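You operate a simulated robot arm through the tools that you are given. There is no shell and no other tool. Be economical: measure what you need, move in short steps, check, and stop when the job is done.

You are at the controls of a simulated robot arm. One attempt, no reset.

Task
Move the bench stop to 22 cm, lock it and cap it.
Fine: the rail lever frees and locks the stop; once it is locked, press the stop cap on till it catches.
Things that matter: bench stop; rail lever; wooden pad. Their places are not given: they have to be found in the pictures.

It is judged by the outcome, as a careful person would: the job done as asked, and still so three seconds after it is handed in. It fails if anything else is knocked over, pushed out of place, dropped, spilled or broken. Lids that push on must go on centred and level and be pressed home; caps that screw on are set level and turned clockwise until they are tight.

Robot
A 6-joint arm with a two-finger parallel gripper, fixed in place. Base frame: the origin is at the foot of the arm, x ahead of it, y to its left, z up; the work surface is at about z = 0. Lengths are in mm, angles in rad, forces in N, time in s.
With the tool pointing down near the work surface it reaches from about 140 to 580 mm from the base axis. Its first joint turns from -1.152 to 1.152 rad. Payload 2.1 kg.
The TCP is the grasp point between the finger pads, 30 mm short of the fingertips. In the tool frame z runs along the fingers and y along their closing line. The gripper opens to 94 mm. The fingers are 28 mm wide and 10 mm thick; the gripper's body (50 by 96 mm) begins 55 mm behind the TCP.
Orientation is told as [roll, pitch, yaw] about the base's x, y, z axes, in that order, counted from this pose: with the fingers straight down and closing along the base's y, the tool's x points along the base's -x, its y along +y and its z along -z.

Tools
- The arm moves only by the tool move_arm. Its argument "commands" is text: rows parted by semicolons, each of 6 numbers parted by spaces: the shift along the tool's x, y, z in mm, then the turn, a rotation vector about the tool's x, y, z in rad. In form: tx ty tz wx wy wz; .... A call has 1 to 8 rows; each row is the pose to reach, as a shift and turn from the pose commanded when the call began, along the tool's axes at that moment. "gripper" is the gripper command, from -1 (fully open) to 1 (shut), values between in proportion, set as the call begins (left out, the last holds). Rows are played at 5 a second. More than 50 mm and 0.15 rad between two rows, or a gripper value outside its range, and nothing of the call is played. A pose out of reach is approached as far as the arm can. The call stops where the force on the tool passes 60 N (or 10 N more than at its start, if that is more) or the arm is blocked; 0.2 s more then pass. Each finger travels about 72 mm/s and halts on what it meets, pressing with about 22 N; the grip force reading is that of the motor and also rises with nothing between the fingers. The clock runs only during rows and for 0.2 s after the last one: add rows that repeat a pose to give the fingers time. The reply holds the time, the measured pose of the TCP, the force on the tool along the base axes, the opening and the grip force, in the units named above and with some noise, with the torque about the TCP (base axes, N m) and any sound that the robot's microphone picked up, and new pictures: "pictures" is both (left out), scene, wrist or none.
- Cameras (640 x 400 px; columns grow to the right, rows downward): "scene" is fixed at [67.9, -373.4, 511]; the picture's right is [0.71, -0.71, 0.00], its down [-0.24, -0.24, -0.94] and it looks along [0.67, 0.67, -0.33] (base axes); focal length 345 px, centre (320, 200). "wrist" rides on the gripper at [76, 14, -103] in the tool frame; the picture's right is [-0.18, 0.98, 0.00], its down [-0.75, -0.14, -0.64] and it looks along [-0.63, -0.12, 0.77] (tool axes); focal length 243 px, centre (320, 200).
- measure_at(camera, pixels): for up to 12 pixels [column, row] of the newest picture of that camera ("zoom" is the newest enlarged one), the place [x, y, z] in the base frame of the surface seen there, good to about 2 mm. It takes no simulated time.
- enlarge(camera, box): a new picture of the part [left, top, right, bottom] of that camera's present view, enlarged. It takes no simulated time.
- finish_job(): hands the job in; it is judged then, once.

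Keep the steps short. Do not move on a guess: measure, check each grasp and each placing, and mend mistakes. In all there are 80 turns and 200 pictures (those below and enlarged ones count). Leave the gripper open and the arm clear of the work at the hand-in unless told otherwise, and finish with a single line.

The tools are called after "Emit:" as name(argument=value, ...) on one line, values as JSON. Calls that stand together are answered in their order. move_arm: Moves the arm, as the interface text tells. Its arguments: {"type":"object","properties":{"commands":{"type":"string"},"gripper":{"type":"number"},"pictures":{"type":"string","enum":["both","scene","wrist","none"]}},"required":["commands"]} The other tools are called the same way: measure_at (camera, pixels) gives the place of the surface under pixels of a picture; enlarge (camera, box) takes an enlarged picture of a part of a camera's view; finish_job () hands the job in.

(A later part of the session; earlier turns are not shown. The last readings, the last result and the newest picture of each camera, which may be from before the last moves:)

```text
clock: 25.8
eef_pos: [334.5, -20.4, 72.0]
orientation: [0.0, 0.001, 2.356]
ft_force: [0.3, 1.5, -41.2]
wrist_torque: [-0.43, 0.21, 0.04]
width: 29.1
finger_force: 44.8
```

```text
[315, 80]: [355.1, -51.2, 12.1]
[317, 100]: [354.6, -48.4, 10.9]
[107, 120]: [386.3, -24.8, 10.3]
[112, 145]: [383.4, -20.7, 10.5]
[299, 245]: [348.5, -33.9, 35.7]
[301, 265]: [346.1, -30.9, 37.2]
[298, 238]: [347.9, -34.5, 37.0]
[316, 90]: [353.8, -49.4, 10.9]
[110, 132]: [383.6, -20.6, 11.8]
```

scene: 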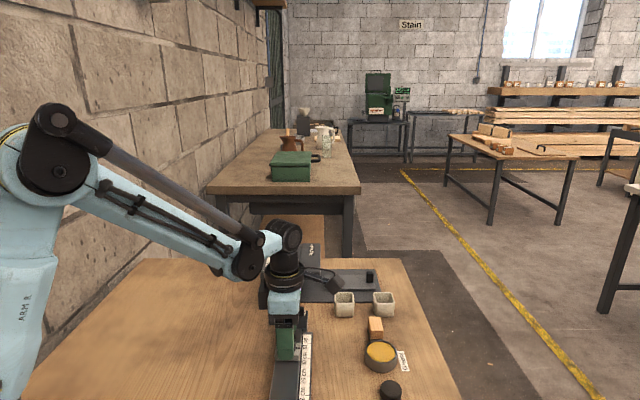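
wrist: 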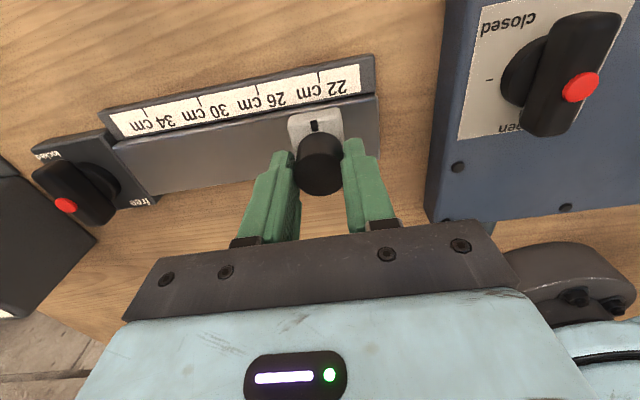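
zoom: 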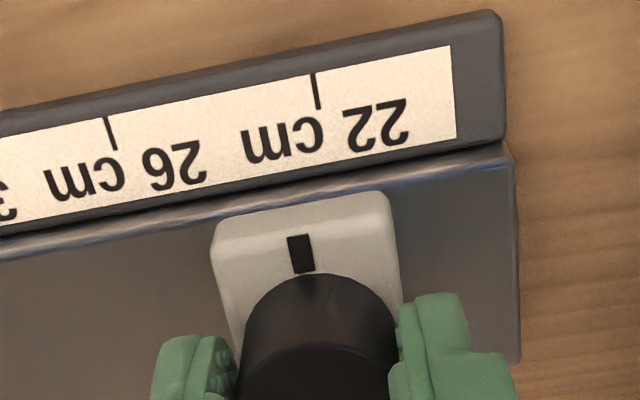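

The 22 tick is at s≈215.8 and the mark at s≈222, so about 5.5–6 mm remain. I'll move 5.5 mm with z relieved.

Emit:
move_arm(commands="0 0 0.7 0 0 0; 0 3 0.7 0 0 0; 0 5.5 0.7 0 0 0; 0 5.5 0.7 0 0 0", pictures="both")

Emit:
enlarge(camera="wrist", box=[240, 50, 400, 170])

```text
clock: 26.8
eef_pos: [331.8, -24.2, 71.4]
orientation: [-0.004, 0.001, 2.357]
ft_force: [0.3, 1.5, 41.9]
wrist_torque: [-0.23, 0.44, 0.03]
width: 29.0
finger_force: 45.1
```

scene: 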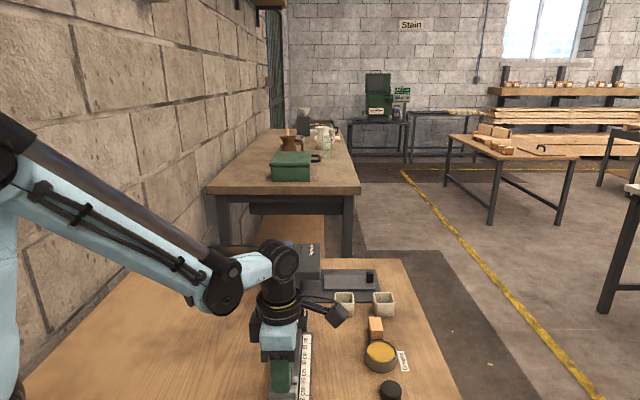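
wrist: 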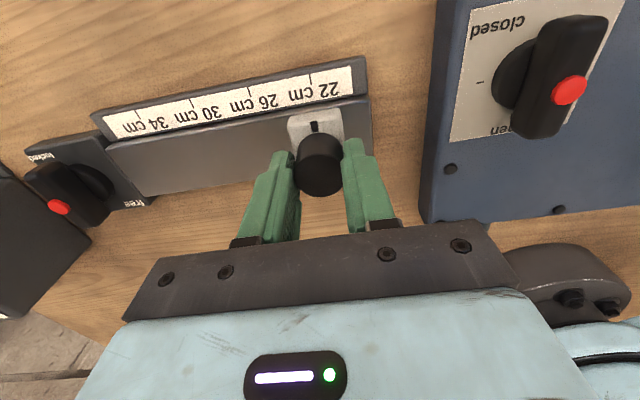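

```text
3.33 times, centred on (320, 110) of wrist
```

zoom: 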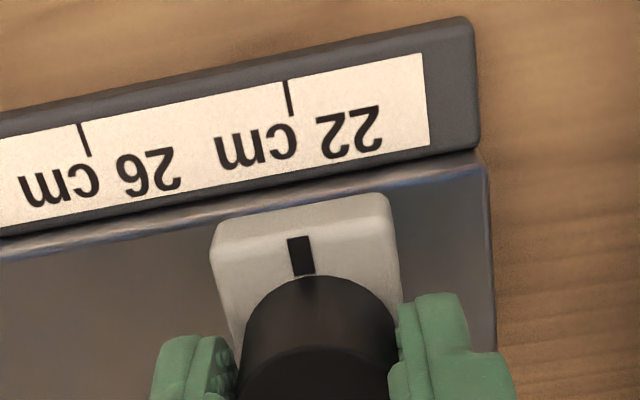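

Emit:
measure_at(camera="zoom", pixels=[[286, 86], [288, 95], [289, 105], [290, 112], [82, 130], [88, 152], [298, 240], [300, 248], [301, 256], [302, 264], [303, 270], [85, 142]])

```text
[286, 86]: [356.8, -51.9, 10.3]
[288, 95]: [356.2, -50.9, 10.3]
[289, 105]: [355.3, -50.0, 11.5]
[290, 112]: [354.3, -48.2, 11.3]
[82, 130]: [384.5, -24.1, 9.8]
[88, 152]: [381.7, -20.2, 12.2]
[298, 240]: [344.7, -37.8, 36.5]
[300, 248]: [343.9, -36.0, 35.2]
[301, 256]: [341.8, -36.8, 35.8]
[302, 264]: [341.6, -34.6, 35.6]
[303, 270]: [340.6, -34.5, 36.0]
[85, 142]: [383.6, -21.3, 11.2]
```

Both methods say the mark is about 0.9 mm short of 22. I'll nudge 0.9 mm more and relieve z.

Emit:
move_arm(commands="0 0 -0.6 0 0 0; 0 0.9 -0.6 0 0 0; 0 0.9 -0.6 0 0 0", pictures="wrist")

Emit:
enlarge(camera="wrist", box=[240, 50, 400, 170])

Emit:
measure_at(camera="zoom", pixels=[[282, 86], [284, 95], [285, 105], [286, 112], [296, 238], [298, 242], [299, 246], [300, 250], [301, 254], [301, 258], [302, 262], [303, 266]])

```text
clock: 27.6
eef_pos: [330.1, -25.1, 71.1]
orientation: [0.0, 0.002, 2.355]
ft_force: [8.2, -3.6, -23.3]
wrist_torque: [-0.15, 0.46, -0.1]
width: 29.2
finger_force: 45.0
```

wrist: 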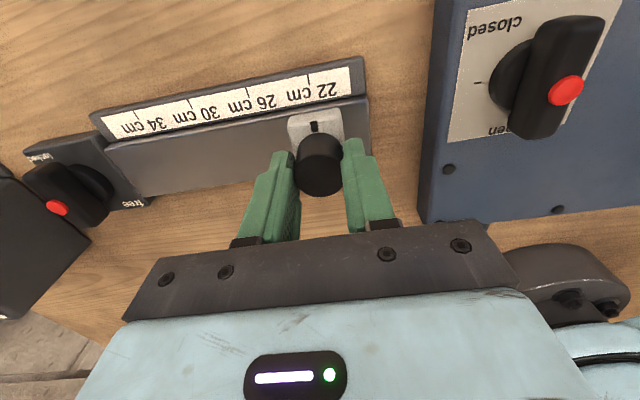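

```text
3.33 times, centred on (320, 110) of wrist
```

zoom: 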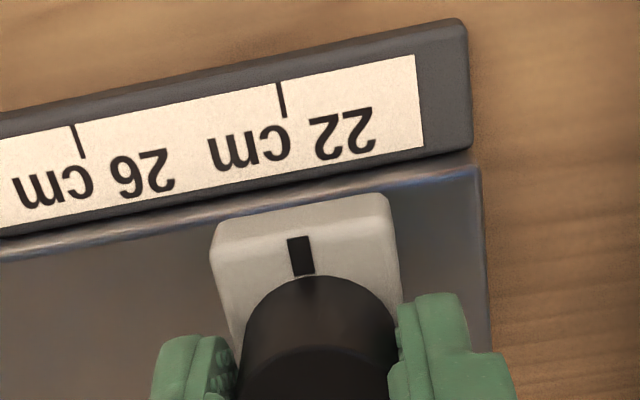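

```text
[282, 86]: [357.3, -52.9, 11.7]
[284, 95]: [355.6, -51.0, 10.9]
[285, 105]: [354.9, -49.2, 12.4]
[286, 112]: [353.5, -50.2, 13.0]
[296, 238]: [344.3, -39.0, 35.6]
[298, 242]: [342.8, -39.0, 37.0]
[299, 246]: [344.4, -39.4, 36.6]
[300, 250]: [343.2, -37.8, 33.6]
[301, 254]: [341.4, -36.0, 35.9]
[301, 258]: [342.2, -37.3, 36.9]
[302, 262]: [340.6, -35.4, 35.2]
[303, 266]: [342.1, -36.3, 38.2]
```

The mark and 22 tick now agree within ~0.3 mm. I'll release gently, lift, and recheck with a clear view.

Emit:
move_arm(commands="0 0 0.3 0 0 0; 0 0 0.3 0 0 0; 0 0 0.3 0 0 0", gripper=-0.1, pictures="none")

Emit:
move_arm(commands="0 0 -25 0 0 0; 0 0 -60 0 0 0; 0 -20 -90 0 0 0; 0 -20 -90 0 0 0")

Emit:
enlarge(camera="wrist", box=[260, 20, 430, 150])

```text
clock: 28.4
eef_pos: [328.8, -24.6, 71.9]
orientation: [-0.004, -0.001, 2.357]
ft_force: [0.1, 0.8, -0.4]
wrist_torque: [0.04, 0.0, 0.0]
width: 51.7
finger_force: 0.1
```

```text
clock: 29.4
eef_pos: [344.3, -11.6, 160.6]
orientation: [-0.002, 0.001, 2.356]
ft_force: [0.1, 0.2, -0.5]
wrist_torque: [-0.01, -0.02, -0.01]
width: 51.6
finger_force: 0.0
```

scene: 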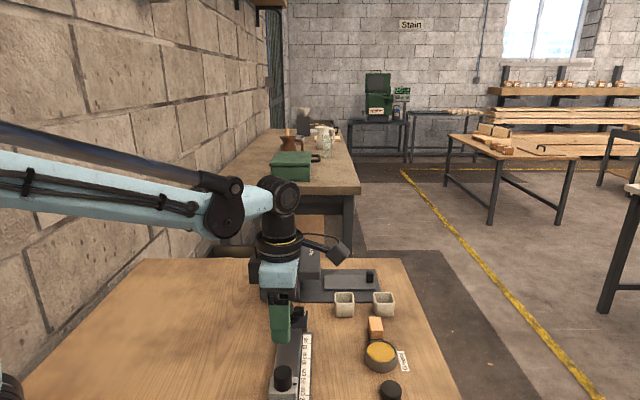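
wrist: 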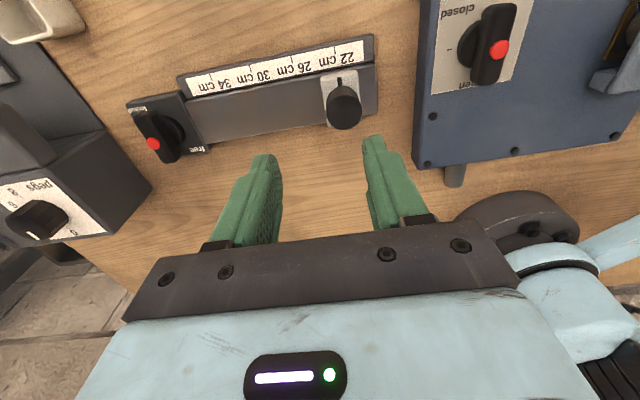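

```text
3.08 times, centred on (345, 85) of wrist
```

zoom: 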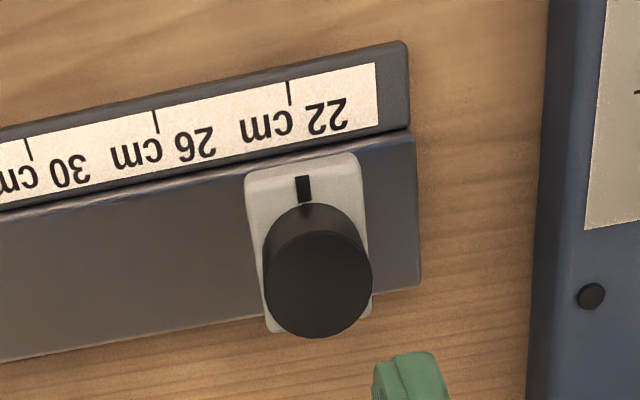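

Emit:
measure_at(camera="zoom", pixels=[[289, 86], [290, 92], [290, 98], [155, 115], [156, 122], [157, 129], [303, 178], [303, 183], [303, 188], [304, 192], [304, 196], [304, 200]])

Emit:
enlarge(camera="scene", box=[260, 330, 330, 400])

```text
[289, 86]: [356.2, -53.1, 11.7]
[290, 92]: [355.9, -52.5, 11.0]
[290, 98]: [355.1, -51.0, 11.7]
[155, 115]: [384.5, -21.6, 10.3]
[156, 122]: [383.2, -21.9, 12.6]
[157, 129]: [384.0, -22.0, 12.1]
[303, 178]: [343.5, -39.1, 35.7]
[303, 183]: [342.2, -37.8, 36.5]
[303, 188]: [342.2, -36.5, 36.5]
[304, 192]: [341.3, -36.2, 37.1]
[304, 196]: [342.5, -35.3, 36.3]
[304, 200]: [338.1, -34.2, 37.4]
```

```text
5.71 times, centred on (295, 365) of scene
```

zoom: 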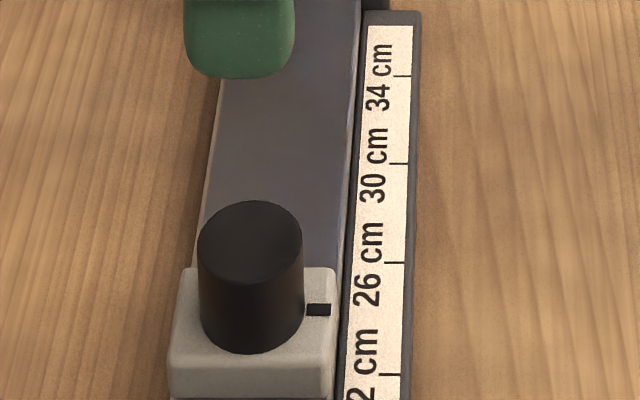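

The mark agrees with 22 cm to within ~0.3 mm. Next I'll go back over the lever at (459.6,106.3) to lock it.

Emit:
move_arm(commands="-0.4 -40 0 0 0 0; -0.8 -80 0 0 0 0; -1.2 -125 0 0 0 0; -1.5 -165 0 0 0 0; -1.5 -165 0 0 0 0", pictures="wrist")

```text
clock: 30.6
eef_pos: [459.0, 106.1, 163.2]
orientation: [-0.002, 0.0, 2.357]
ft_force: [-0.2, 0.2, 0.2]
wrist_torque: [-0.02, 0.04, -0.01]
width: 51.6
finger_force: 0.0
```

wrist: 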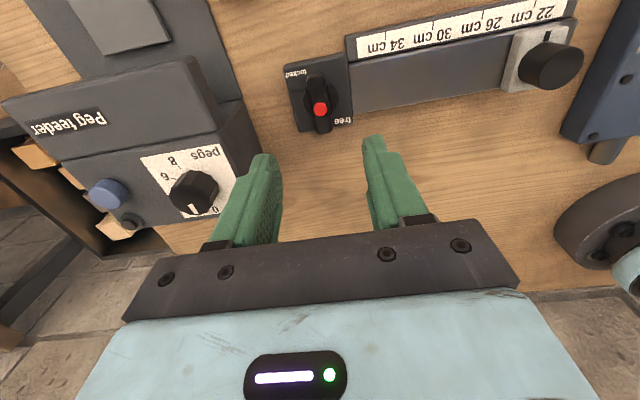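

The view matches my earlier retreat pose. I'll descend to z≈64 and grip.

Emit:
move_arm(commands="0 0 35 0 0 0; 0 0 70 0 0 0; 0 0 90 0 0 0; 0 0 98.5 0 0 0; 0 0 98.5 0 0 0", pictures="none")

Emit:
move_arm(commands="0 0 0 0 0 0; 0 0 0 0 0 0; 0 0 0 0 0 0; 0 0 0 0 0 0", gripper=1, pictures="wrist")

```text
clock: 31.8
eef_pos: [459.3, 106.9, 62.9]
orientation: [-0.002, -0.001, 2.358]
ft_force: [-0.6, 0.4, 0.5]
wrist_torque: [0.01, 0.01, 0.01]
width: 51.7
finger_force: 0.0
```

```text
clock: 32.8
eef_pos: [460.1, 106.8, 63.3]
orientation: [-0.001, -0.003, 2.355]
ft_force: [-9.5, -6.1, -3.1]
wrist_torque: [-0.24, 0.09, 0.0]
width: 17.1
finger_force: 44.6
```

wrist: 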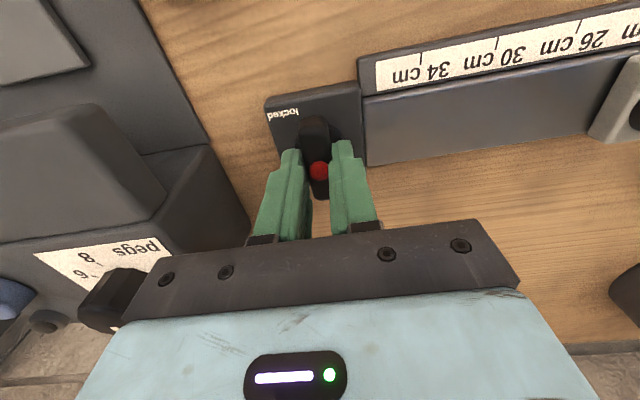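

Good grip with small load. I'll turn clockwise seen from above (+z tool) back toward "locked".

Emit:
move_arm(commands="0 0.4 0 0 0 0.1; 0 0.4 0 0 0 0.2; 0 0.4 0 0 0 0.3; 0 0.4 0 0 0 0.4; 0 0.4 0 0 0 0.5; 0 0.4 0 0 0 0.6; 0 0.4 0 0 0 0.7", pictures="none")

```text
clock: 34.4
eef_pos: [459.2, 105.5, 63.3]
orientation: [-0.006, 0.0, 1.655]
ft_force: [20.1, -3.3, -4.0]
wrist_torque: [-0.82, -0.31, -0.04]
width: 16.9
finger_force: 45.2
```

Emit:
move_arm(commands="0 -0.4 0 0 0 0.1; 0 -0.4 0 0 0 0.2; 0 -0.4 0 0 0 0.3; 0 -0.4 0 0 0 0.4; 0 -0.4 0 0 0 0.5; 0 -0.4 0 0 0 0.6; 0 -0.4 0 0 0 0.7", pictures="none")

```text
clock: 36.0
eef_pos: [459.8, 107.5, 63.8]
orientation: [-0.004, -0.005, 0.955]
ft_force: [26.2, -4.2, 2.3]
wrist_torque: [-1.13, 0.33, -0.01]
width: 16.7
finger_force: 45.2
```

Emit:
move_arm(commands="-0.3 -0.4 0 0 0 0.06; -0.3 -0.4 0 0 0 0.12; -0.3 -0.4 0 0 0 0.17; -0.3 -0.4 0 0 0 0.22; -0.3 -0.4 0 0 0 0.27")

```text
clock: 37.2
eef_pos: [459.9, 106.5, 62.4]
orientation: [-0.001, -0.006, 0.688]
ft_force: [19.5, -8.0, 17.2]
wrist_torque: [-0.24, 0.16, 1.6]
width: 18.7
finger_force: 45.5
```

scene: 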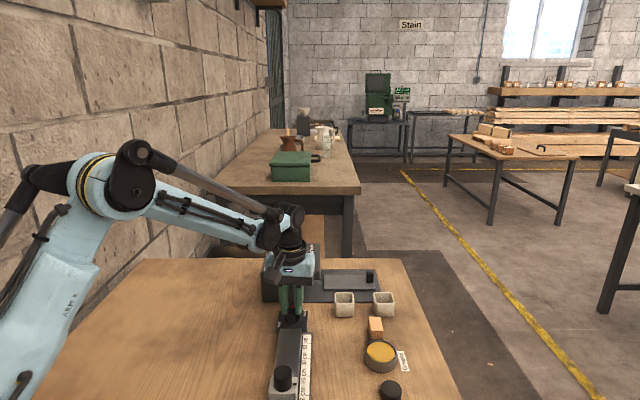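
wrist: 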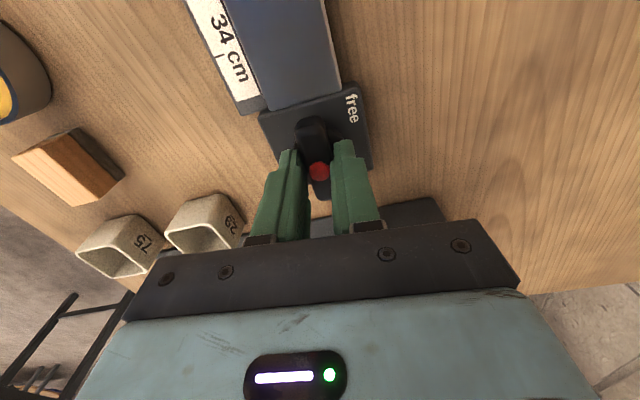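

The stop is reached (1.6 N·m), so the lever is at "locked". I'll open in place and lift.

Emit:
move_arm(commands="0 0 0 0 0 0; 0 0 0 0 0 -0.07; 0 0 0 0 0 -0.09; 0 0 0 0 0 -0.09", gripper=-0.1, pictures="none")

Emit:
move_arm(commands="0 0 -30 0 0 0; 0 0 -65 0 0 0; 0 0 -110 0 0 0; 0 0 -150 0 0 0; 0 0 -150 0 0 0")

Emit:
enlarge(camera="scene", box=[255, 295, 325, 400])

```text
clock: 38.2
eef_pos: [459.0, 106.9, 62.2]
orientation: [0.001, -0.002, 0.775]
ft_force: [-0.2, 0.7, 0.1]
wrist_torque: [-0.03, 0.0, -0.03]
width: 51.7
finger_force: 0.1
```

```text
clock: 39.4
eef_pos: [460.2, 107.4, 212.6]
orientation: [0.001, -0.001, 0.776]
ft_force: [0.3, 0.7, 0.6]
wrist_torque: [0.0, -0.02, -0.01]
width: 51.6
finger_force: 0.0
```

scene: 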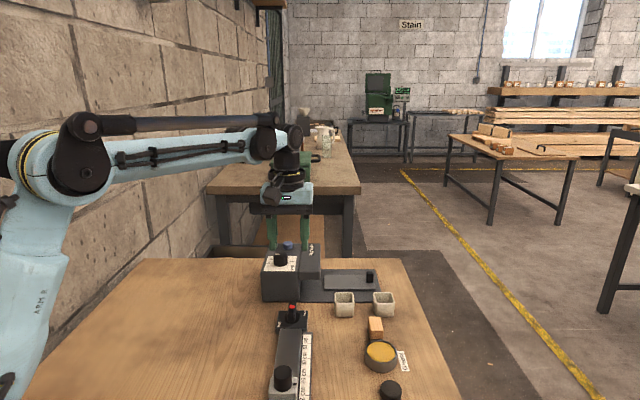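
wrist: 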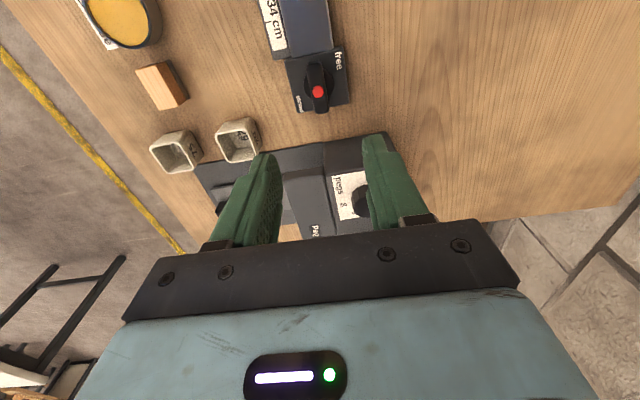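

```text
3.81 times, centred on (290, 348) of scene
```

zoom: 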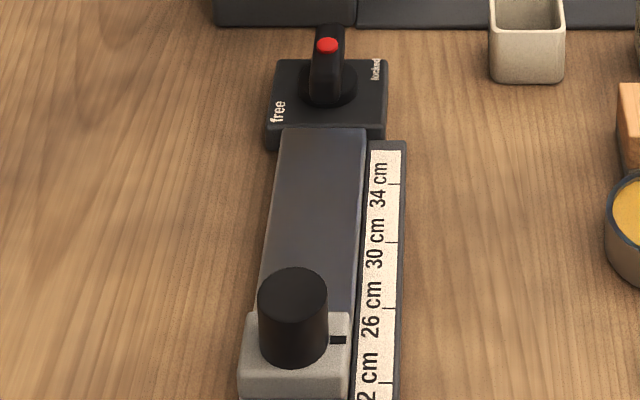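

The lever is back at "locked" with the stop at 22. Now I'll move above the black disc at (459,-143), keeping this yaw so the fingers close clear of the grease pot and tray.

Emit:
move_arm(commands="25 -25 0 0 0 0; 50 -50 0 0 0 0; 75 -76 0 0 0 0; 100 -101 0 0 0 0; 125 -127 10 0 0 0; 150 -152 20 0 0 0; 176 -178 32 0 0 0; 176 -178 32 0 0 0")

Emit:
enlarge(camera="wrist", box=[240, 50, 400, 170])

```text
clock: 41.2
eef_pos: [457.1, -144.4, 178.4]
orientation: [-0.002, -0.002, 0.777]
ft_force: [0.1, -0.5, -0.2]
wrist_torque: [0.0, 0.02, 0.03]
width: 51.8
finger_force: 0.0
```

scene: 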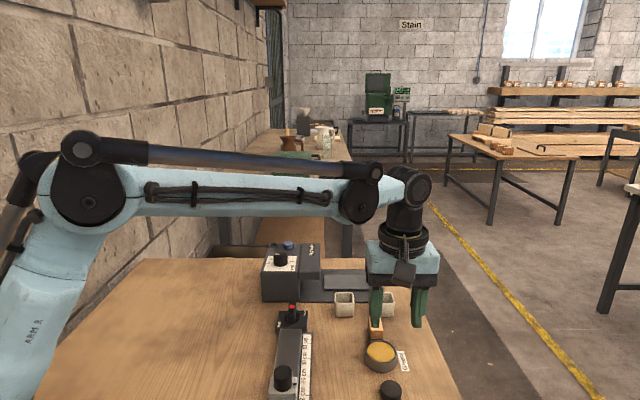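
wrist: 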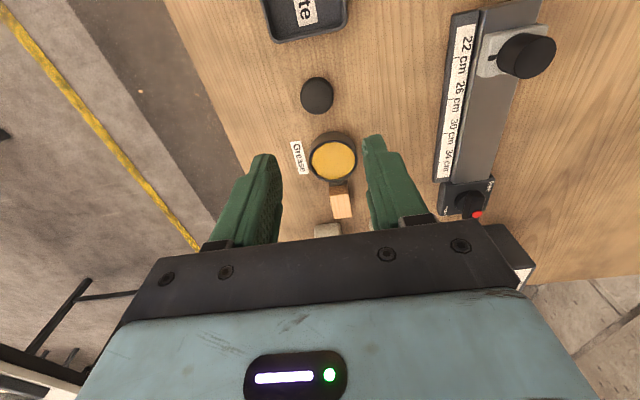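

```text
3.33 times, centred on (320, 110) of wrist
```

zoom: 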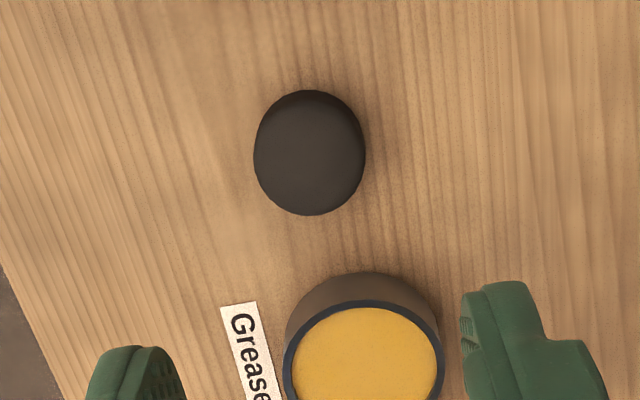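

It's a closed-top round cap, rim up to z≈18. I'll measure its edges.

Emit:
measure_at(camera="zoom", pixels=[[309, 160], [262, 160], [357, 160], [309, 105], [309, 205], [309, 135], [309, 180], [280, 160], [340, 160], [365, 160], [365, 280], [430, 350]])

```text
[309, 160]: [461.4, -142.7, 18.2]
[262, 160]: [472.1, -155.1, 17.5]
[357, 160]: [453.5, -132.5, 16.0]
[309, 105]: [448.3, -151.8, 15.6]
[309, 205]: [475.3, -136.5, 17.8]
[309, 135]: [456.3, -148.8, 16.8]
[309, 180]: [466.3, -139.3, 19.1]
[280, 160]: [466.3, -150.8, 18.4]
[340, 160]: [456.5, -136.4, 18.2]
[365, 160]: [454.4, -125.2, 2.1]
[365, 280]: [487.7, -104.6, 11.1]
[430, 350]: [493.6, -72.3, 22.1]
```

Cap centre ≈ (462,-144). I'll shift by (-3.8,-3.1) in the tool frame and descend part way.

Emit:
move_arm(commands="-3.8 -3.1 30 0 0 0; -3.8 -3.1 60 0 0 0; -3.8 -3.1 90 0 0 0; -3.8 -3.1 105 0 0 0; -3.8 -3.1 105 0 0 0", pictures="wrist")

Emit:
enlarge(camera="wrist", box=[240, 80, 400, 200])

```text
clock: 42.4
eef_pos: [463.5, -144.0, 75.3]
orientation: [0.001, -0.001, 0.779]
ft_force: [0.1, 0.0, 0.2]
wrist_torque: [0.01, -0.01, -0.02]
width: 51.5
finger_force: 0.1
```

wrist: 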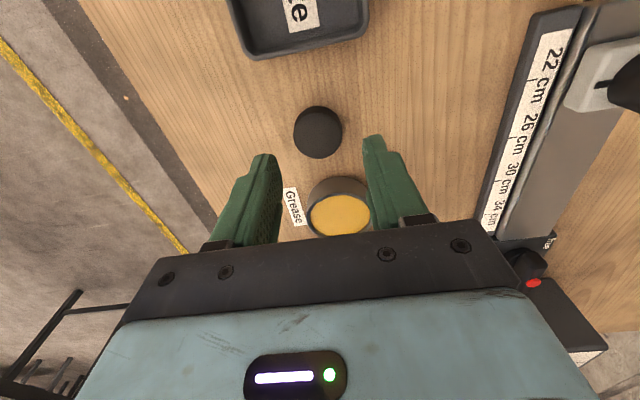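

```text
3.33 times, centred on (320, 140) of wrist
```

zoom: 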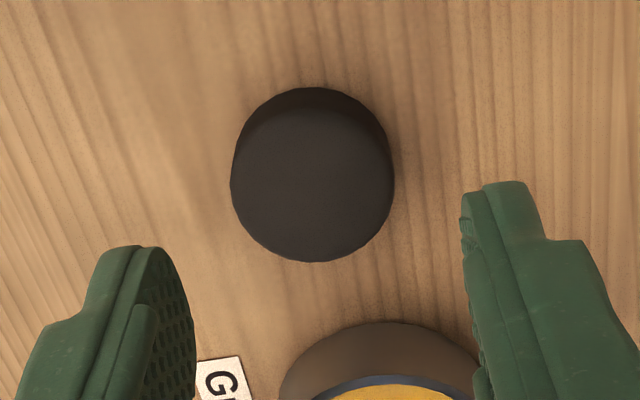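

Cap OD ≈ 35 mm, about 1.5 mm off to -y. I'll correct it and descend to z≈34 (tips at z≈4), then close.

Emit:
move_arm(commands="0.8 -1.5 20 0 0 0; 0.8 -1.5 33 0 0 0; 0.8 -1.5 41 0 0 0; 0.8 -1.5 41 0 0 0", pictures="wrist")

```text
clock: 43.4
eef_pos: [463.1, -144.9, 32.3]
orientation: [0.0, -0.002, 0.777]
ft_force: [1.1, -0.8, 0.7]
wrist_torque: [0.01, -0.01, 0.0]
width: 51.6
finger_force: 0.1
```

wrist: 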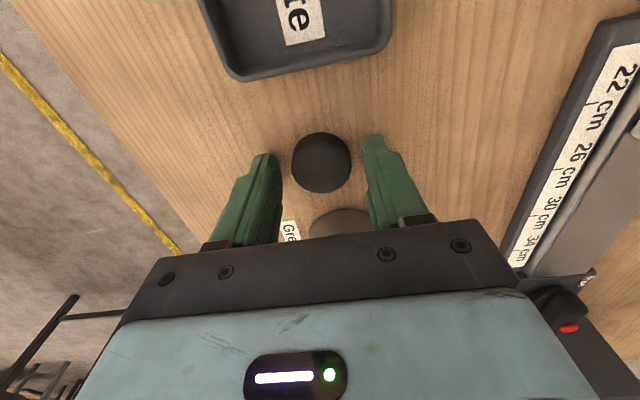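

The cap is ~2.5 mm toward +tool x. I'll adjust, raise 1.5 mm and close.

Emit:
move_arm(commands="2.5 0 -1.5 0 0 0; 2.5 0 -1.5 0 0 0; 2.5 0 -1.5 0 0 0; 2.5 0 -1.5 0 0 0; 2.5 0 -1.5 0 0 0", gripper=1, pictures="wrist")

```text
clock: 44.6
eef_pos: [461.1, -146.3, 34.5]
orientation: [0.0, -0.002, 0.777]
ft_force: [-0.2, -0.4, 0.3]
wrist_torque: [0.05, 0.02, 0.01]
width: 33.4
finger_force: 22.0
```

wrist: 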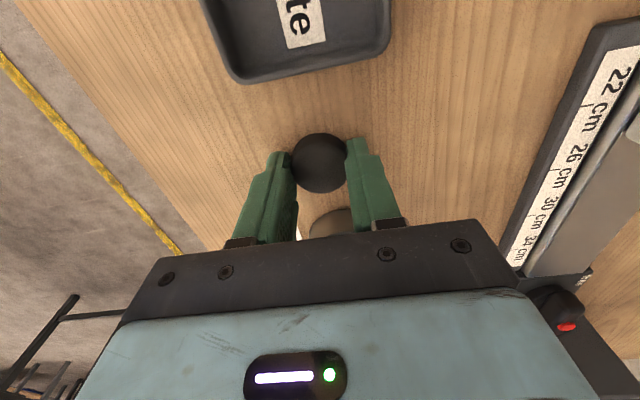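

Gripped at 33.4 mm. I'll lift straight up and check the cap in the hand.

Emit:
move_arm(commands="0 0 -15 0 0 0; 0 0 -45 0 0 0; 0 0 -80 0 0 0; 0 0 -110 0 0 0; 0 0 -110 0 0 0")

Emit:
enlarge(camera="wrist", box=[260, 115, 380, 205])

Emit:
enlarge(camera="scene", box=[340, 240, 460, 360])

```text
clock: 45.8
eef_pos: [460.7, -146.2, 145.9]
orientation: [-0.001, -0.001, 0.776]
ft_force: [-1.1, -0.7, -1.3]
wrist_torque: [0.04, 0.01, 0.01]
width: 33.4
finger_force: 22.7
```

scene: 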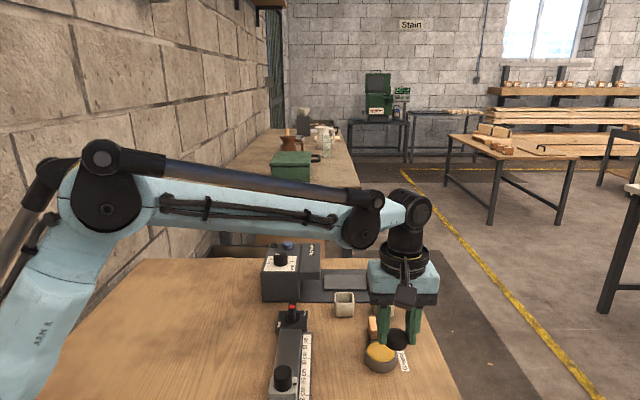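
wrist: 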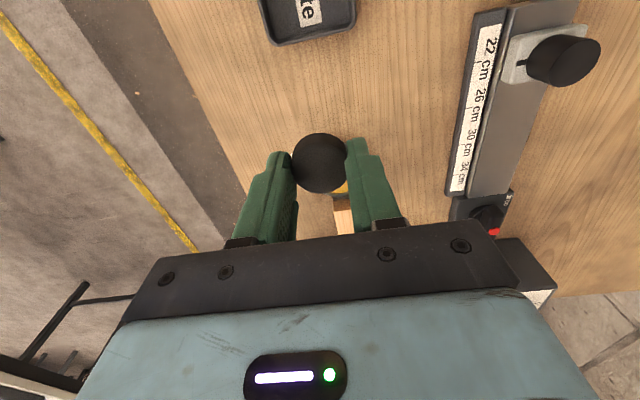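

```text
4.44 times, centred on (320, 160) of wrist
```

zoom: 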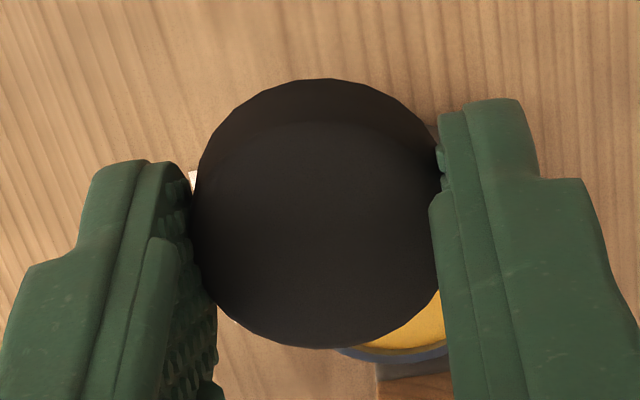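

```text
3.33 times, centred on (400, 300) of scene
```

zoom: 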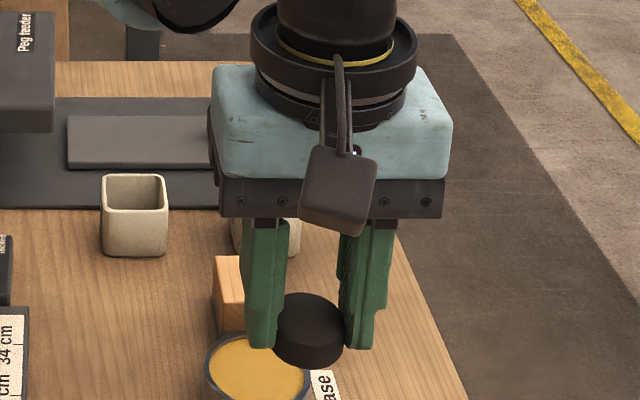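

The cap is level in the fingers, roughly 1.8 mm toward +tool x of the TCP. I'll measure the post's top rim and the cap.

Emit:
measure_at(camera="wrist", pixels=[[319, 168], [319, 148], [319, 188], [300, 166], [338, 166], [578, 60]])

Emit:
enlarge(camera="scene", box=[255, 350, 315, 400])

```text
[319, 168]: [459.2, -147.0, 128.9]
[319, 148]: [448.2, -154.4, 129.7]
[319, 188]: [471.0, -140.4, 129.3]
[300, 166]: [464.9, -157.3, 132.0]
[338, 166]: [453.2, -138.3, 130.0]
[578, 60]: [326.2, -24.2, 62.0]
```

```text
8.00 times, centred on (285, 375) of scene
```

zoom: 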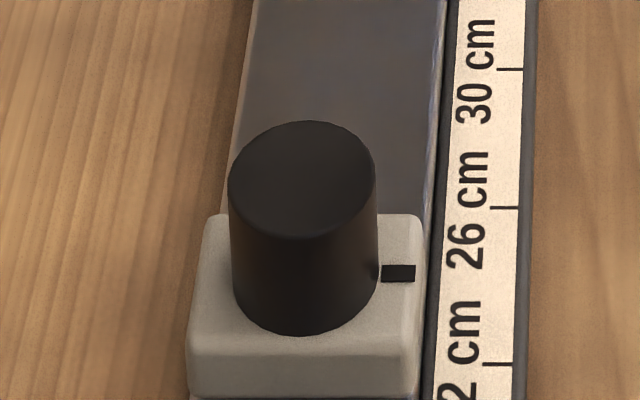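

Emit:
measure_at(camera="zoom", pixels=[[235, 183], [370, 175], [303, 127], [300, 228], [302, 180], [260, 140], [345, 215], [350, 140], [260, 215]])

```text
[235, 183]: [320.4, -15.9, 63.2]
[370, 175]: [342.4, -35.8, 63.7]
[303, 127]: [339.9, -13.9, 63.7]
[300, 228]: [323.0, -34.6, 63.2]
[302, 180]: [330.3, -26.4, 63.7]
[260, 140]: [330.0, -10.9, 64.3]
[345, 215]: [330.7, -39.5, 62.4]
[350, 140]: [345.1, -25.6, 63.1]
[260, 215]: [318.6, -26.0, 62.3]
```

Post centre ≈ (330.6,-25.5), top z 63.3. The cap sits +1.8 mm in tool x of the TCP. I'll carry it over the post at the same height.

Emit:
move_arm(commands="1 30 -5 0 0 0; 2 60 -5 0 0 0; 3 90 -5 0 0 0; 4 120 -5 0 0 0; 5 150 -5 0 0 0; 6.6 177.3 -5 0 0 0; 6.6 177.3 -5 0 0 0")

Emit:
enlarge(camera="wrist", box=[260, 95, 380, 205])

Emit:
enlarge(camera="scene", box=[230, 290, 340, 400])

```text
clock: 47.4
eef_pos: [333.7, -25.0, 149.6]
orientation: [0.0, -0.001, 0.777]
ft_force: [-0.7, -0.6, -0.2]
wrist_torque: [0.02, -0.05, -0.02]
width: 33.4
finger_force: 21.6
```

scene: 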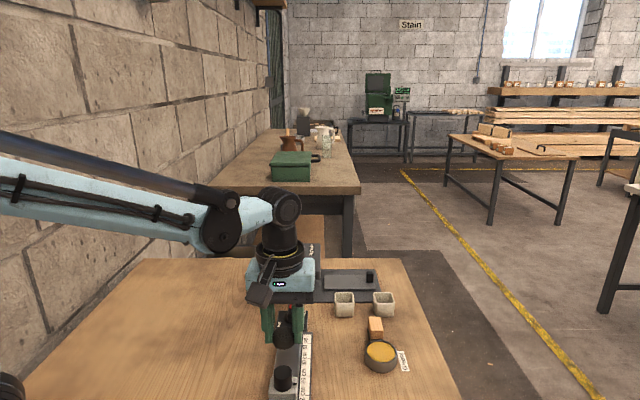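
wrist: 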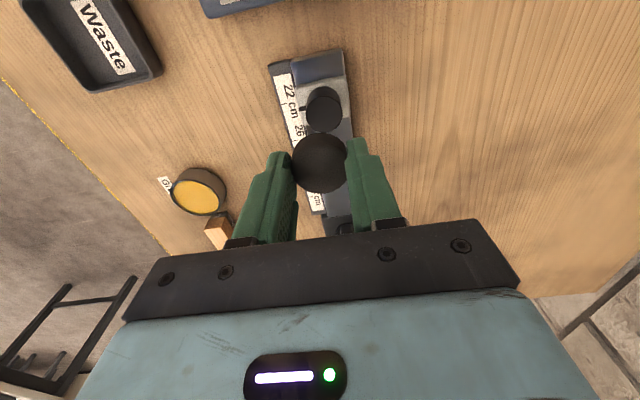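

```text
3.64 times, centred on (320, 150) of wrist
```

zoom: 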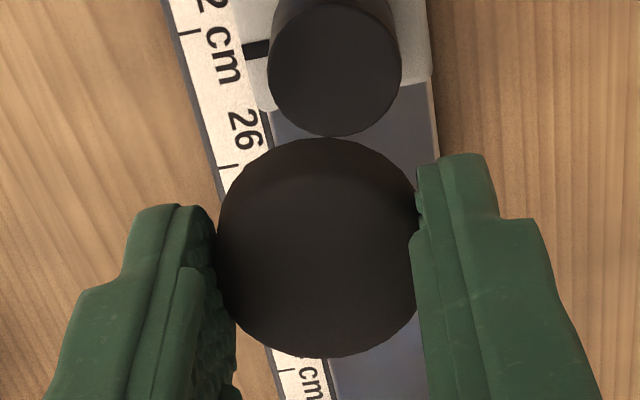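

```text
3.64 times, centred on (285, 345) of scene
```

zoom: 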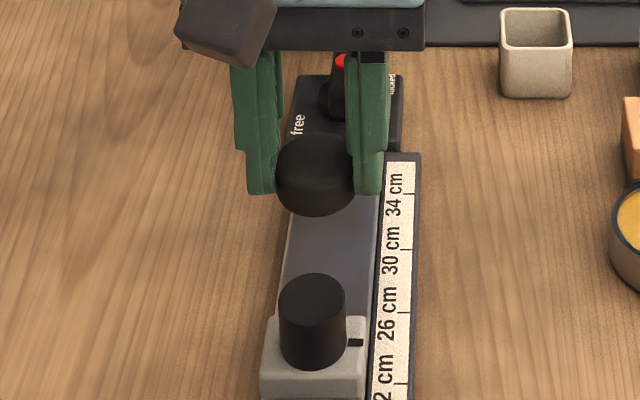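

Emit:
measure_at(camera="wrist", pixels=[[324, 114], [310, 113], [338, 111], [324, 102], [324, 126], [319, 168], [319, 150], [319, 187], [300, 166], [338, 166]])

Emit:
measure_at(camera="zoom", pixels=[[312, 297], [283, 297], [341, 295], [312, 277], [312, 317], [315, 165], [287, 160], [315, 140], [315, 187], [315, 205]])

```text
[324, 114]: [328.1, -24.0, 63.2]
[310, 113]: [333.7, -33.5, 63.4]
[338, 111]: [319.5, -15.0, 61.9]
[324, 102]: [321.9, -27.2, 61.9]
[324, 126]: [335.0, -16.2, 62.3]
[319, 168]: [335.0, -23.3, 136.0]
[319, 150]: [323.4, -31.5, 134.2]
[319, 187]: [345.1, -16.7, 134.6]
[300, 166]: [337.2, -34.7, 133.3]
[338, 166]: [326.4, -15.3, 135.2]
```

```text
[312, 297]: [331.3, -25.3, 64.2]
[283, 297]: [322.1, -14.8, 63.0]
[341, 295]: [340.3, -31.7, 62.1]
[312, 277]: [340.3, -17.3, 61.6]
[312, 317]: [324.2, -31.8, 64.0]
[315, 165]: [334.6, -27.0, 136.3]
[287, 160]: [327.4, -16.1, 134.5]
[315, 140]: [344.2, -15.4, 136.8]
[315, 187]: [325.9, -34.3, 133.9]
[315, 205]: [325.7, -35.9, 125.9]
```

The two views put the cap about 3 mm (+d) and 3–4 mm (+n) off the post. I'll correct by half-way estimates and lower until the cap is just ~8 mm above the post, where parallax is small.

Emit:
move_arm(commands="1.5 2 15 0 0 0; 2.5 3.5 30 0 0 0; 2.5 3.5 42 0 0 0; 2.5 3.5 42 0 0 0")

Emit:
enlarge(camera="wrist", box=[260, 95, 380, 205])

Emit:
enlarge(camera="scene", box=[255, 330, 320, 400])

```text
clock: 48.4
eef_pos: [330.0, -24.4, 108.7]
orientation: [0.0, -0.001, 0.776]
ft_force: [-0.2, 0.3, 0.2]
wrist_torque: [-0.02, 0.03, 0.03]
width: 33.3
finger_force: 22.0
```

scene: 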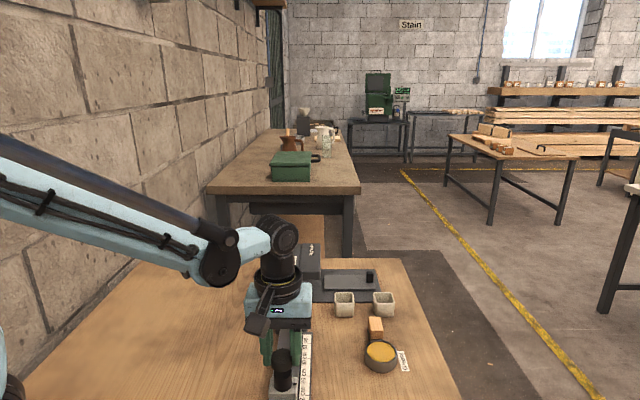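
wrist: 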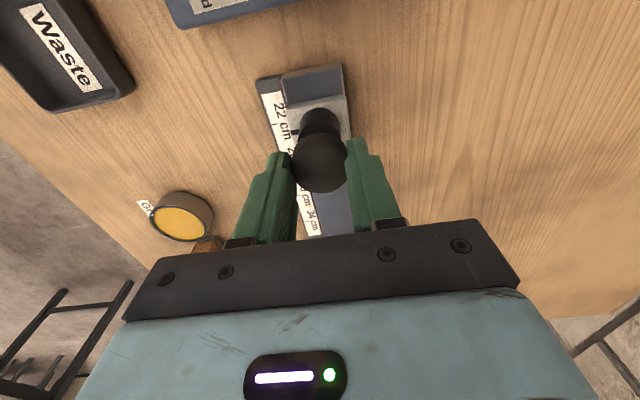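

```text
3.64 times, centred on (320, 150) of wrist
```

zoom: 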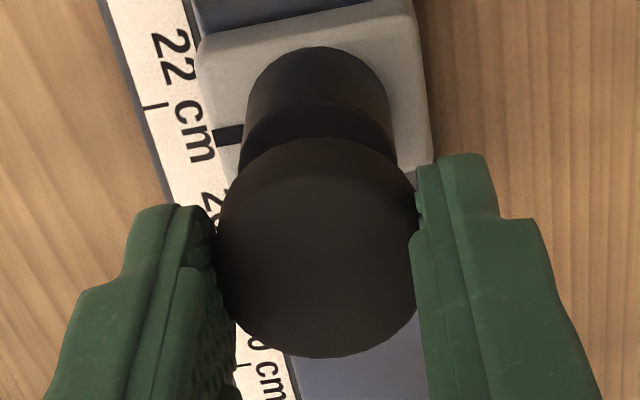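

```text
5.71 times, centred on (288, 365) of scene
```

zoom: 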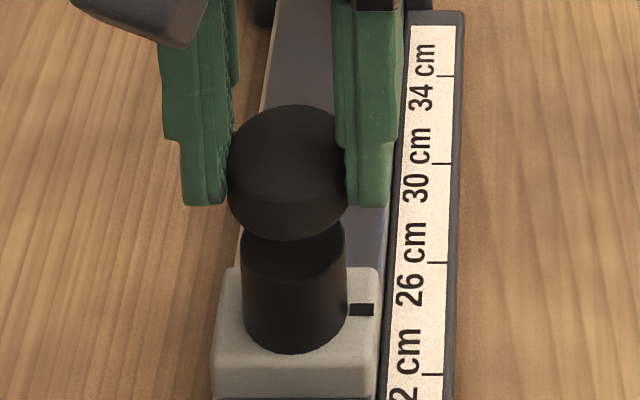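

Side-to-side (along n) the cap and post line up in both views (wrist cols 317.5/317.5, scene ~291/292). I'll check the along-rail offset by measuring front edges.

Emit:
measure_at(camera="zoom", pixels=[[289, 236], [289, 228], [289, 220], [289, 210], [293, 284], [293, 292], [293, 300], [293, 310], [293, 320], [289, 215], [289, 224], [293, 288]])

Emit:
measure_at(camera="wrist", pixels=[[319, 110], [319, 113], [319, 116], [319, 119], [319, 135], [319, 138], [319, 141], [319, 165], [319, 168], [319, 180], [319, 187], [319, 150]])

```text
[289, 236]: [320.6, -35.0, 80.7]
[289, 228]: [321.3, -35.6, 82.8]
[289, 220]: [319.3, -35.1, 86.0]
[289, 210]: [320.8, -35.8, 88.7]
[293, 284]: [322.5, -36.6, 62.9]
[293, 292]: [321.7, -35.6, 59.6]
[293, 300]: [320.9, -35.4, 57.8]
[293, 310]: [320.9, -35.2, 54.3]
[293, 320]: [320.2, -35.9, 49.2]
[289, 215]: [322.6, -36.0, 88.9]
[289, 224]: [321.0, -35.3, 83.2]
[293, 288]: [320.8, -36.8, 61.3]
```

```text
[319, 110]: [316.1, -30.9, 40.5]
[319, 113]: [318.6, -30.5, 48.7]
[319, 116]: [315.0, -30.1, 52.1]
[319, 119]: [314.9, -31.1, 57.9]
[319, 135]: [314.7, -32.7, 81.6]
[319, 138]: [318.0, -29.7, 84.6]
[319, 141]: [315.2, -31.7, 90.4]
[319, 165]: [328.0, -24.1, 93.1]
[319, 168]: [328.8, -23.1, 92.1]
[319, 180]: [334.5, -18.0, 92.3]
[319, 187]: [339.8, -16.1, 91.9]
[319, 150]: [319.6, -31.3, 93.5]
```

From the front walls, the cap is ~1.8 mm too far along +d and bottom z≈79. I'll correct +1.8 tool x and lower to just above contact.

Emit:
move_arm(commands="1.8 0 0 0 0 0; 1.8 0 6 0 0 0; 1.8 0 12 0 0 0; 1.8 0 12 0 0 0")

Emit:
enlarge(camera="scene", box=[255, 330, 320, 400])

Emit:
measure_at(camera="zoom", pixels=[[289, 272], [289, 265], [289, 260], [289, 255], [293, 290], [293, 295], [293, 300], [293, 310], [293, 320], [293, 285], [289, 250], [289, 245]])

Emit:
enlarge(camera="wrist", box=[260, 95, 380, 205])

```text
clock: 49.4
eef_pos: [327.7, -23.8, 95.9]
orientation: [0.0, 0.0, 0.777]
ft_force: [0.0, 0.4, -0.8]
wrist_torque: [-0.03, 0.02, -0.01]
width: 33.4
finger_force: 22.3
```

scene: 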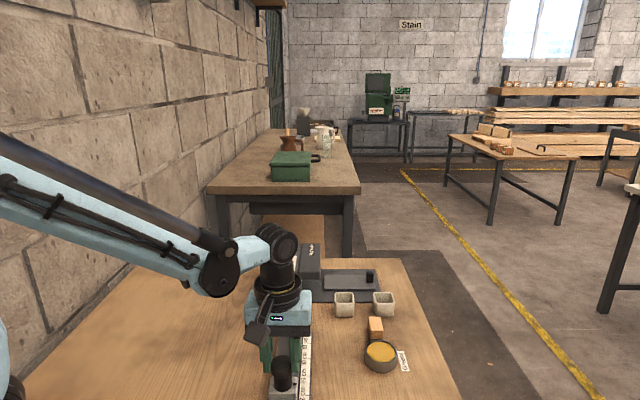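
wrist: 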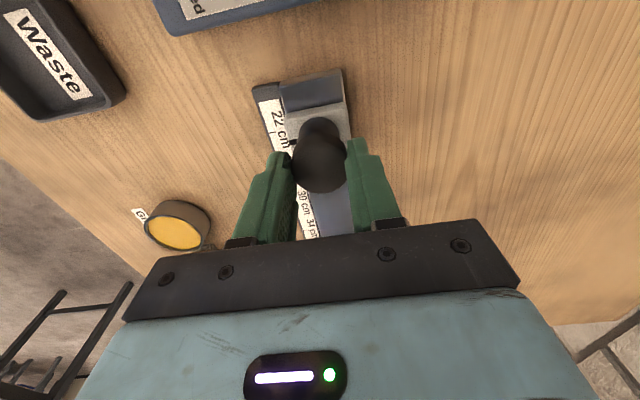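

```text
5.71 times, centred on (288, 365) of scene
```

zoom: 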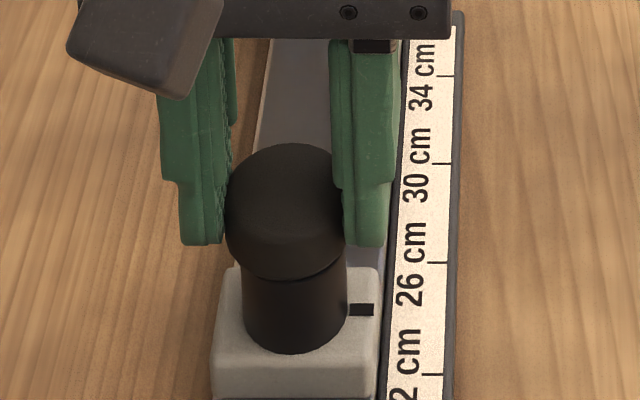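

```text
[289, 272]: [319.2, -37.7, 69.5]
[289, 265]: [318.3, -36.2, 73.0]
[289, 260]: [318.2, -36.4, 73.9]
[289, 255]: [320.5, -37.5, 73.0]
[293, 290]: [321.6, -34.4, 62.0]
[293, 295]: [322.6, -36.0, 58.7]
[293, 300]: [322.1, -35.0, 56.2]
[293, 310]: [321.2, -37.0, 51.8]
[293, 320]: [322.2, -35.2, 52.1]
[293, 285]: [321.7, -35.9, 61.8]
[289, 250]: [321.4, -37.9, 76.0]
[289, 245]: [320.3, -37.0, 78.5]
```

```text
3.64 times, centred on (320, 150) of wrist
```

zoom: 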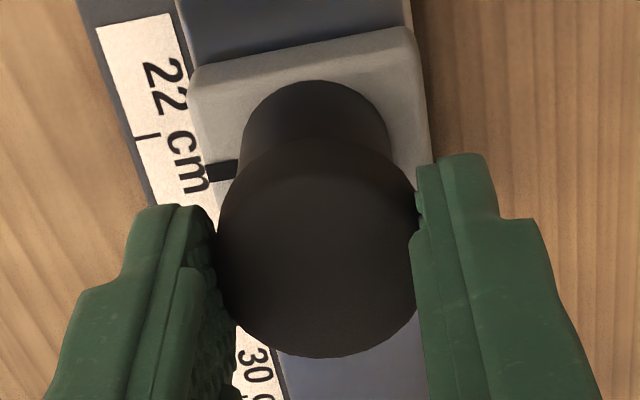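

Along the rail it's now within 0.5 mm. Laterally the cap is ~0.6 mm toward -n. I'll correct and lower slowly to touch, watching force.

Emit:
move_arm(commands="0 -0.6 0 0 0 0; 0 -0.6 2 0 0 0; 0 -0.6 4 0 0 0; 0 -0.6 5 0 0 0; 0 -0.6 6 0 0 0; 0 -0.6 7 0 0 0", pictures="none")

```text
clock: 50.8
eef_pos: [328.6, -24.7, 91.0]
orientation: [-0.001, -0.004, 0.777]
ft_force: [-4.9, 5.9, 27.7]
wrist_torque: [0.19, 0.13, 0.02]
width: 34.1
finger_force: 22.3
heard: snap
```

A snap was heard with 28 N. I'll look.

Emit:
enlarge(camera="scene", box=[255, 330, 320, 400])

Emit:
enlarge(camera="wrist", box=[260, 95, 380, 205])

```text
5.71 times, centred on (288, 365) of scene
```

zoom: 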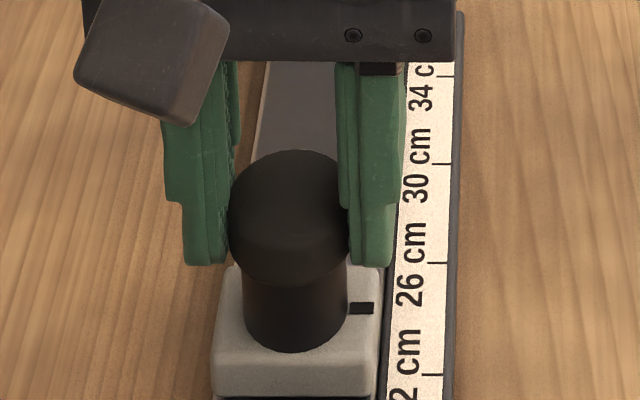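

```text
3.64 times, centred on (320, 150) of wrist
```

zoom: 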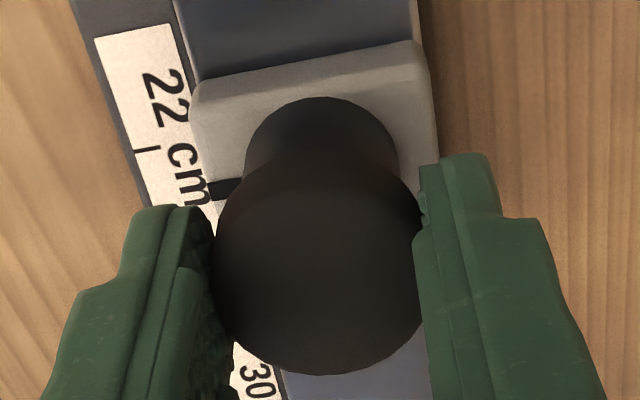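

Emit:
measure_at(camera="wrist", pixels=[[319, 170], [319, 155], [319, 185], [303, 170], [336, 170], [319, 194]])

Emit:
measure_at(camera="scene", pixels=[[283, 363], [277, 366], [289, 366], [283, 368], [283, 378], [283, 379], [283, 376], [283, 383]])

```text
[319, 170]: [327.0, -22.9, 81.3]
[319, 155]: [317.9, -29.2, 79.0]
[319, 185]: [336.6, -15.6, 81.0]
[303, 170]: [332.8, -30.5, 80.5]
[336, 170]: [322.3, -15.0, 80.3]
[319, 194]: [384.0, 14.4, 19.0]
```

```text
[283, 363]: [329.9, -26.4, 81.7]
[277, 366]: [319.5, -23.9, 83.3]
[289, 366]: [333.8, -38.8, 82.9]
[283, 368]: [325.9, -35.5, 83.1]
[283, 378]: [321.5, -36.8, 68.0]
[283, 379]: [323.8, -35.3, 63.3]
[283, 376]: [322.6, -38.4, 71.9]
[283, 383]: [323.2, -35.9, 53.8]
```

The cap top is at z≈81.5 and sits level on the post. To be sure it is home, I'll release, look, and then press on top with closed fingers.

Emit:
move_arm(commands="0 0 0 0 0 0; 0 0 0 0 0 0; 0 0 0 0 0 0", gripper=-0.1, pictures="none")

Emit:
move_arm(commands="0 0 -20 0 0 0; 0 0 -40 0 0 0; 0 0 -60 0 0 0; 0 0 -60 0 0 0")

Emit:
enlarge(camera="scene", box=[255, 330, 320, 400])

Emit:
enlarge(camera="wrist", box=[260, 75, 380, 185])

```text
clock: 51.6
eef_pos: [329.2, -25.8, 88.9]
orientation: [-0.002, -0.001, 0.775]
ft_force: [0.0, -0.3, 0.4]
wrist_torque: [0.01, -0.01, 0.05]
width: 51.7
finger_force: 0.1
```

```text
clock: 52.6
eef_pos: [327.9, -26.1, 150.9]
orientation: [0.0, -0.003, 0.776]
ft_force: [-0.2, -0.3, 0.9]
wrist_torque: [0.03, 0.01, -0.02]
width: 51.5
finger_force: 0.0
```

scene: 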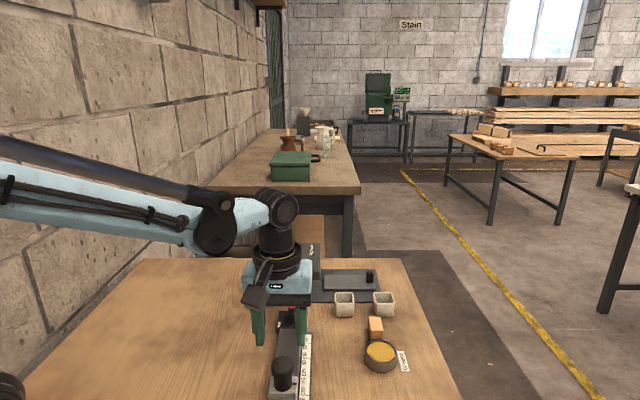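
wrist: 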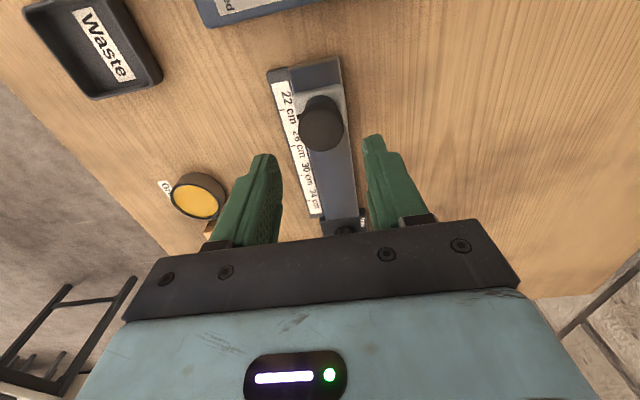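

```text
5.71 times, centred on (288, 365) of scene
```

zoom: 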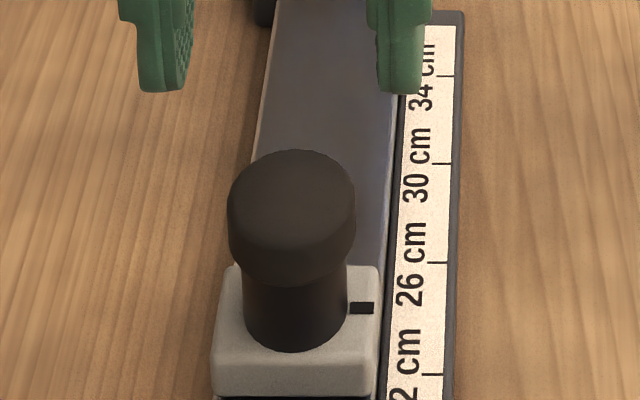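

```text
3.64 times, centred on (320, 130) of wrist
```

zoom: 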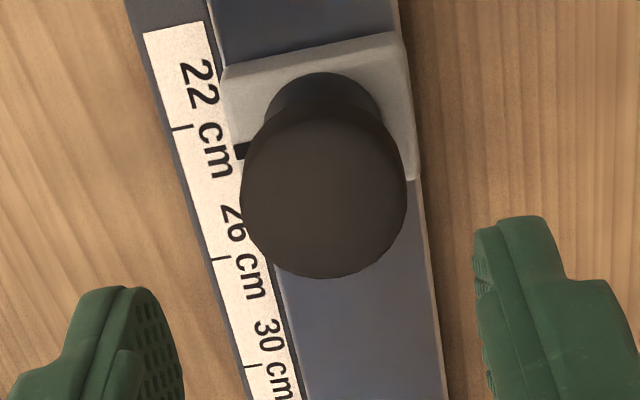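

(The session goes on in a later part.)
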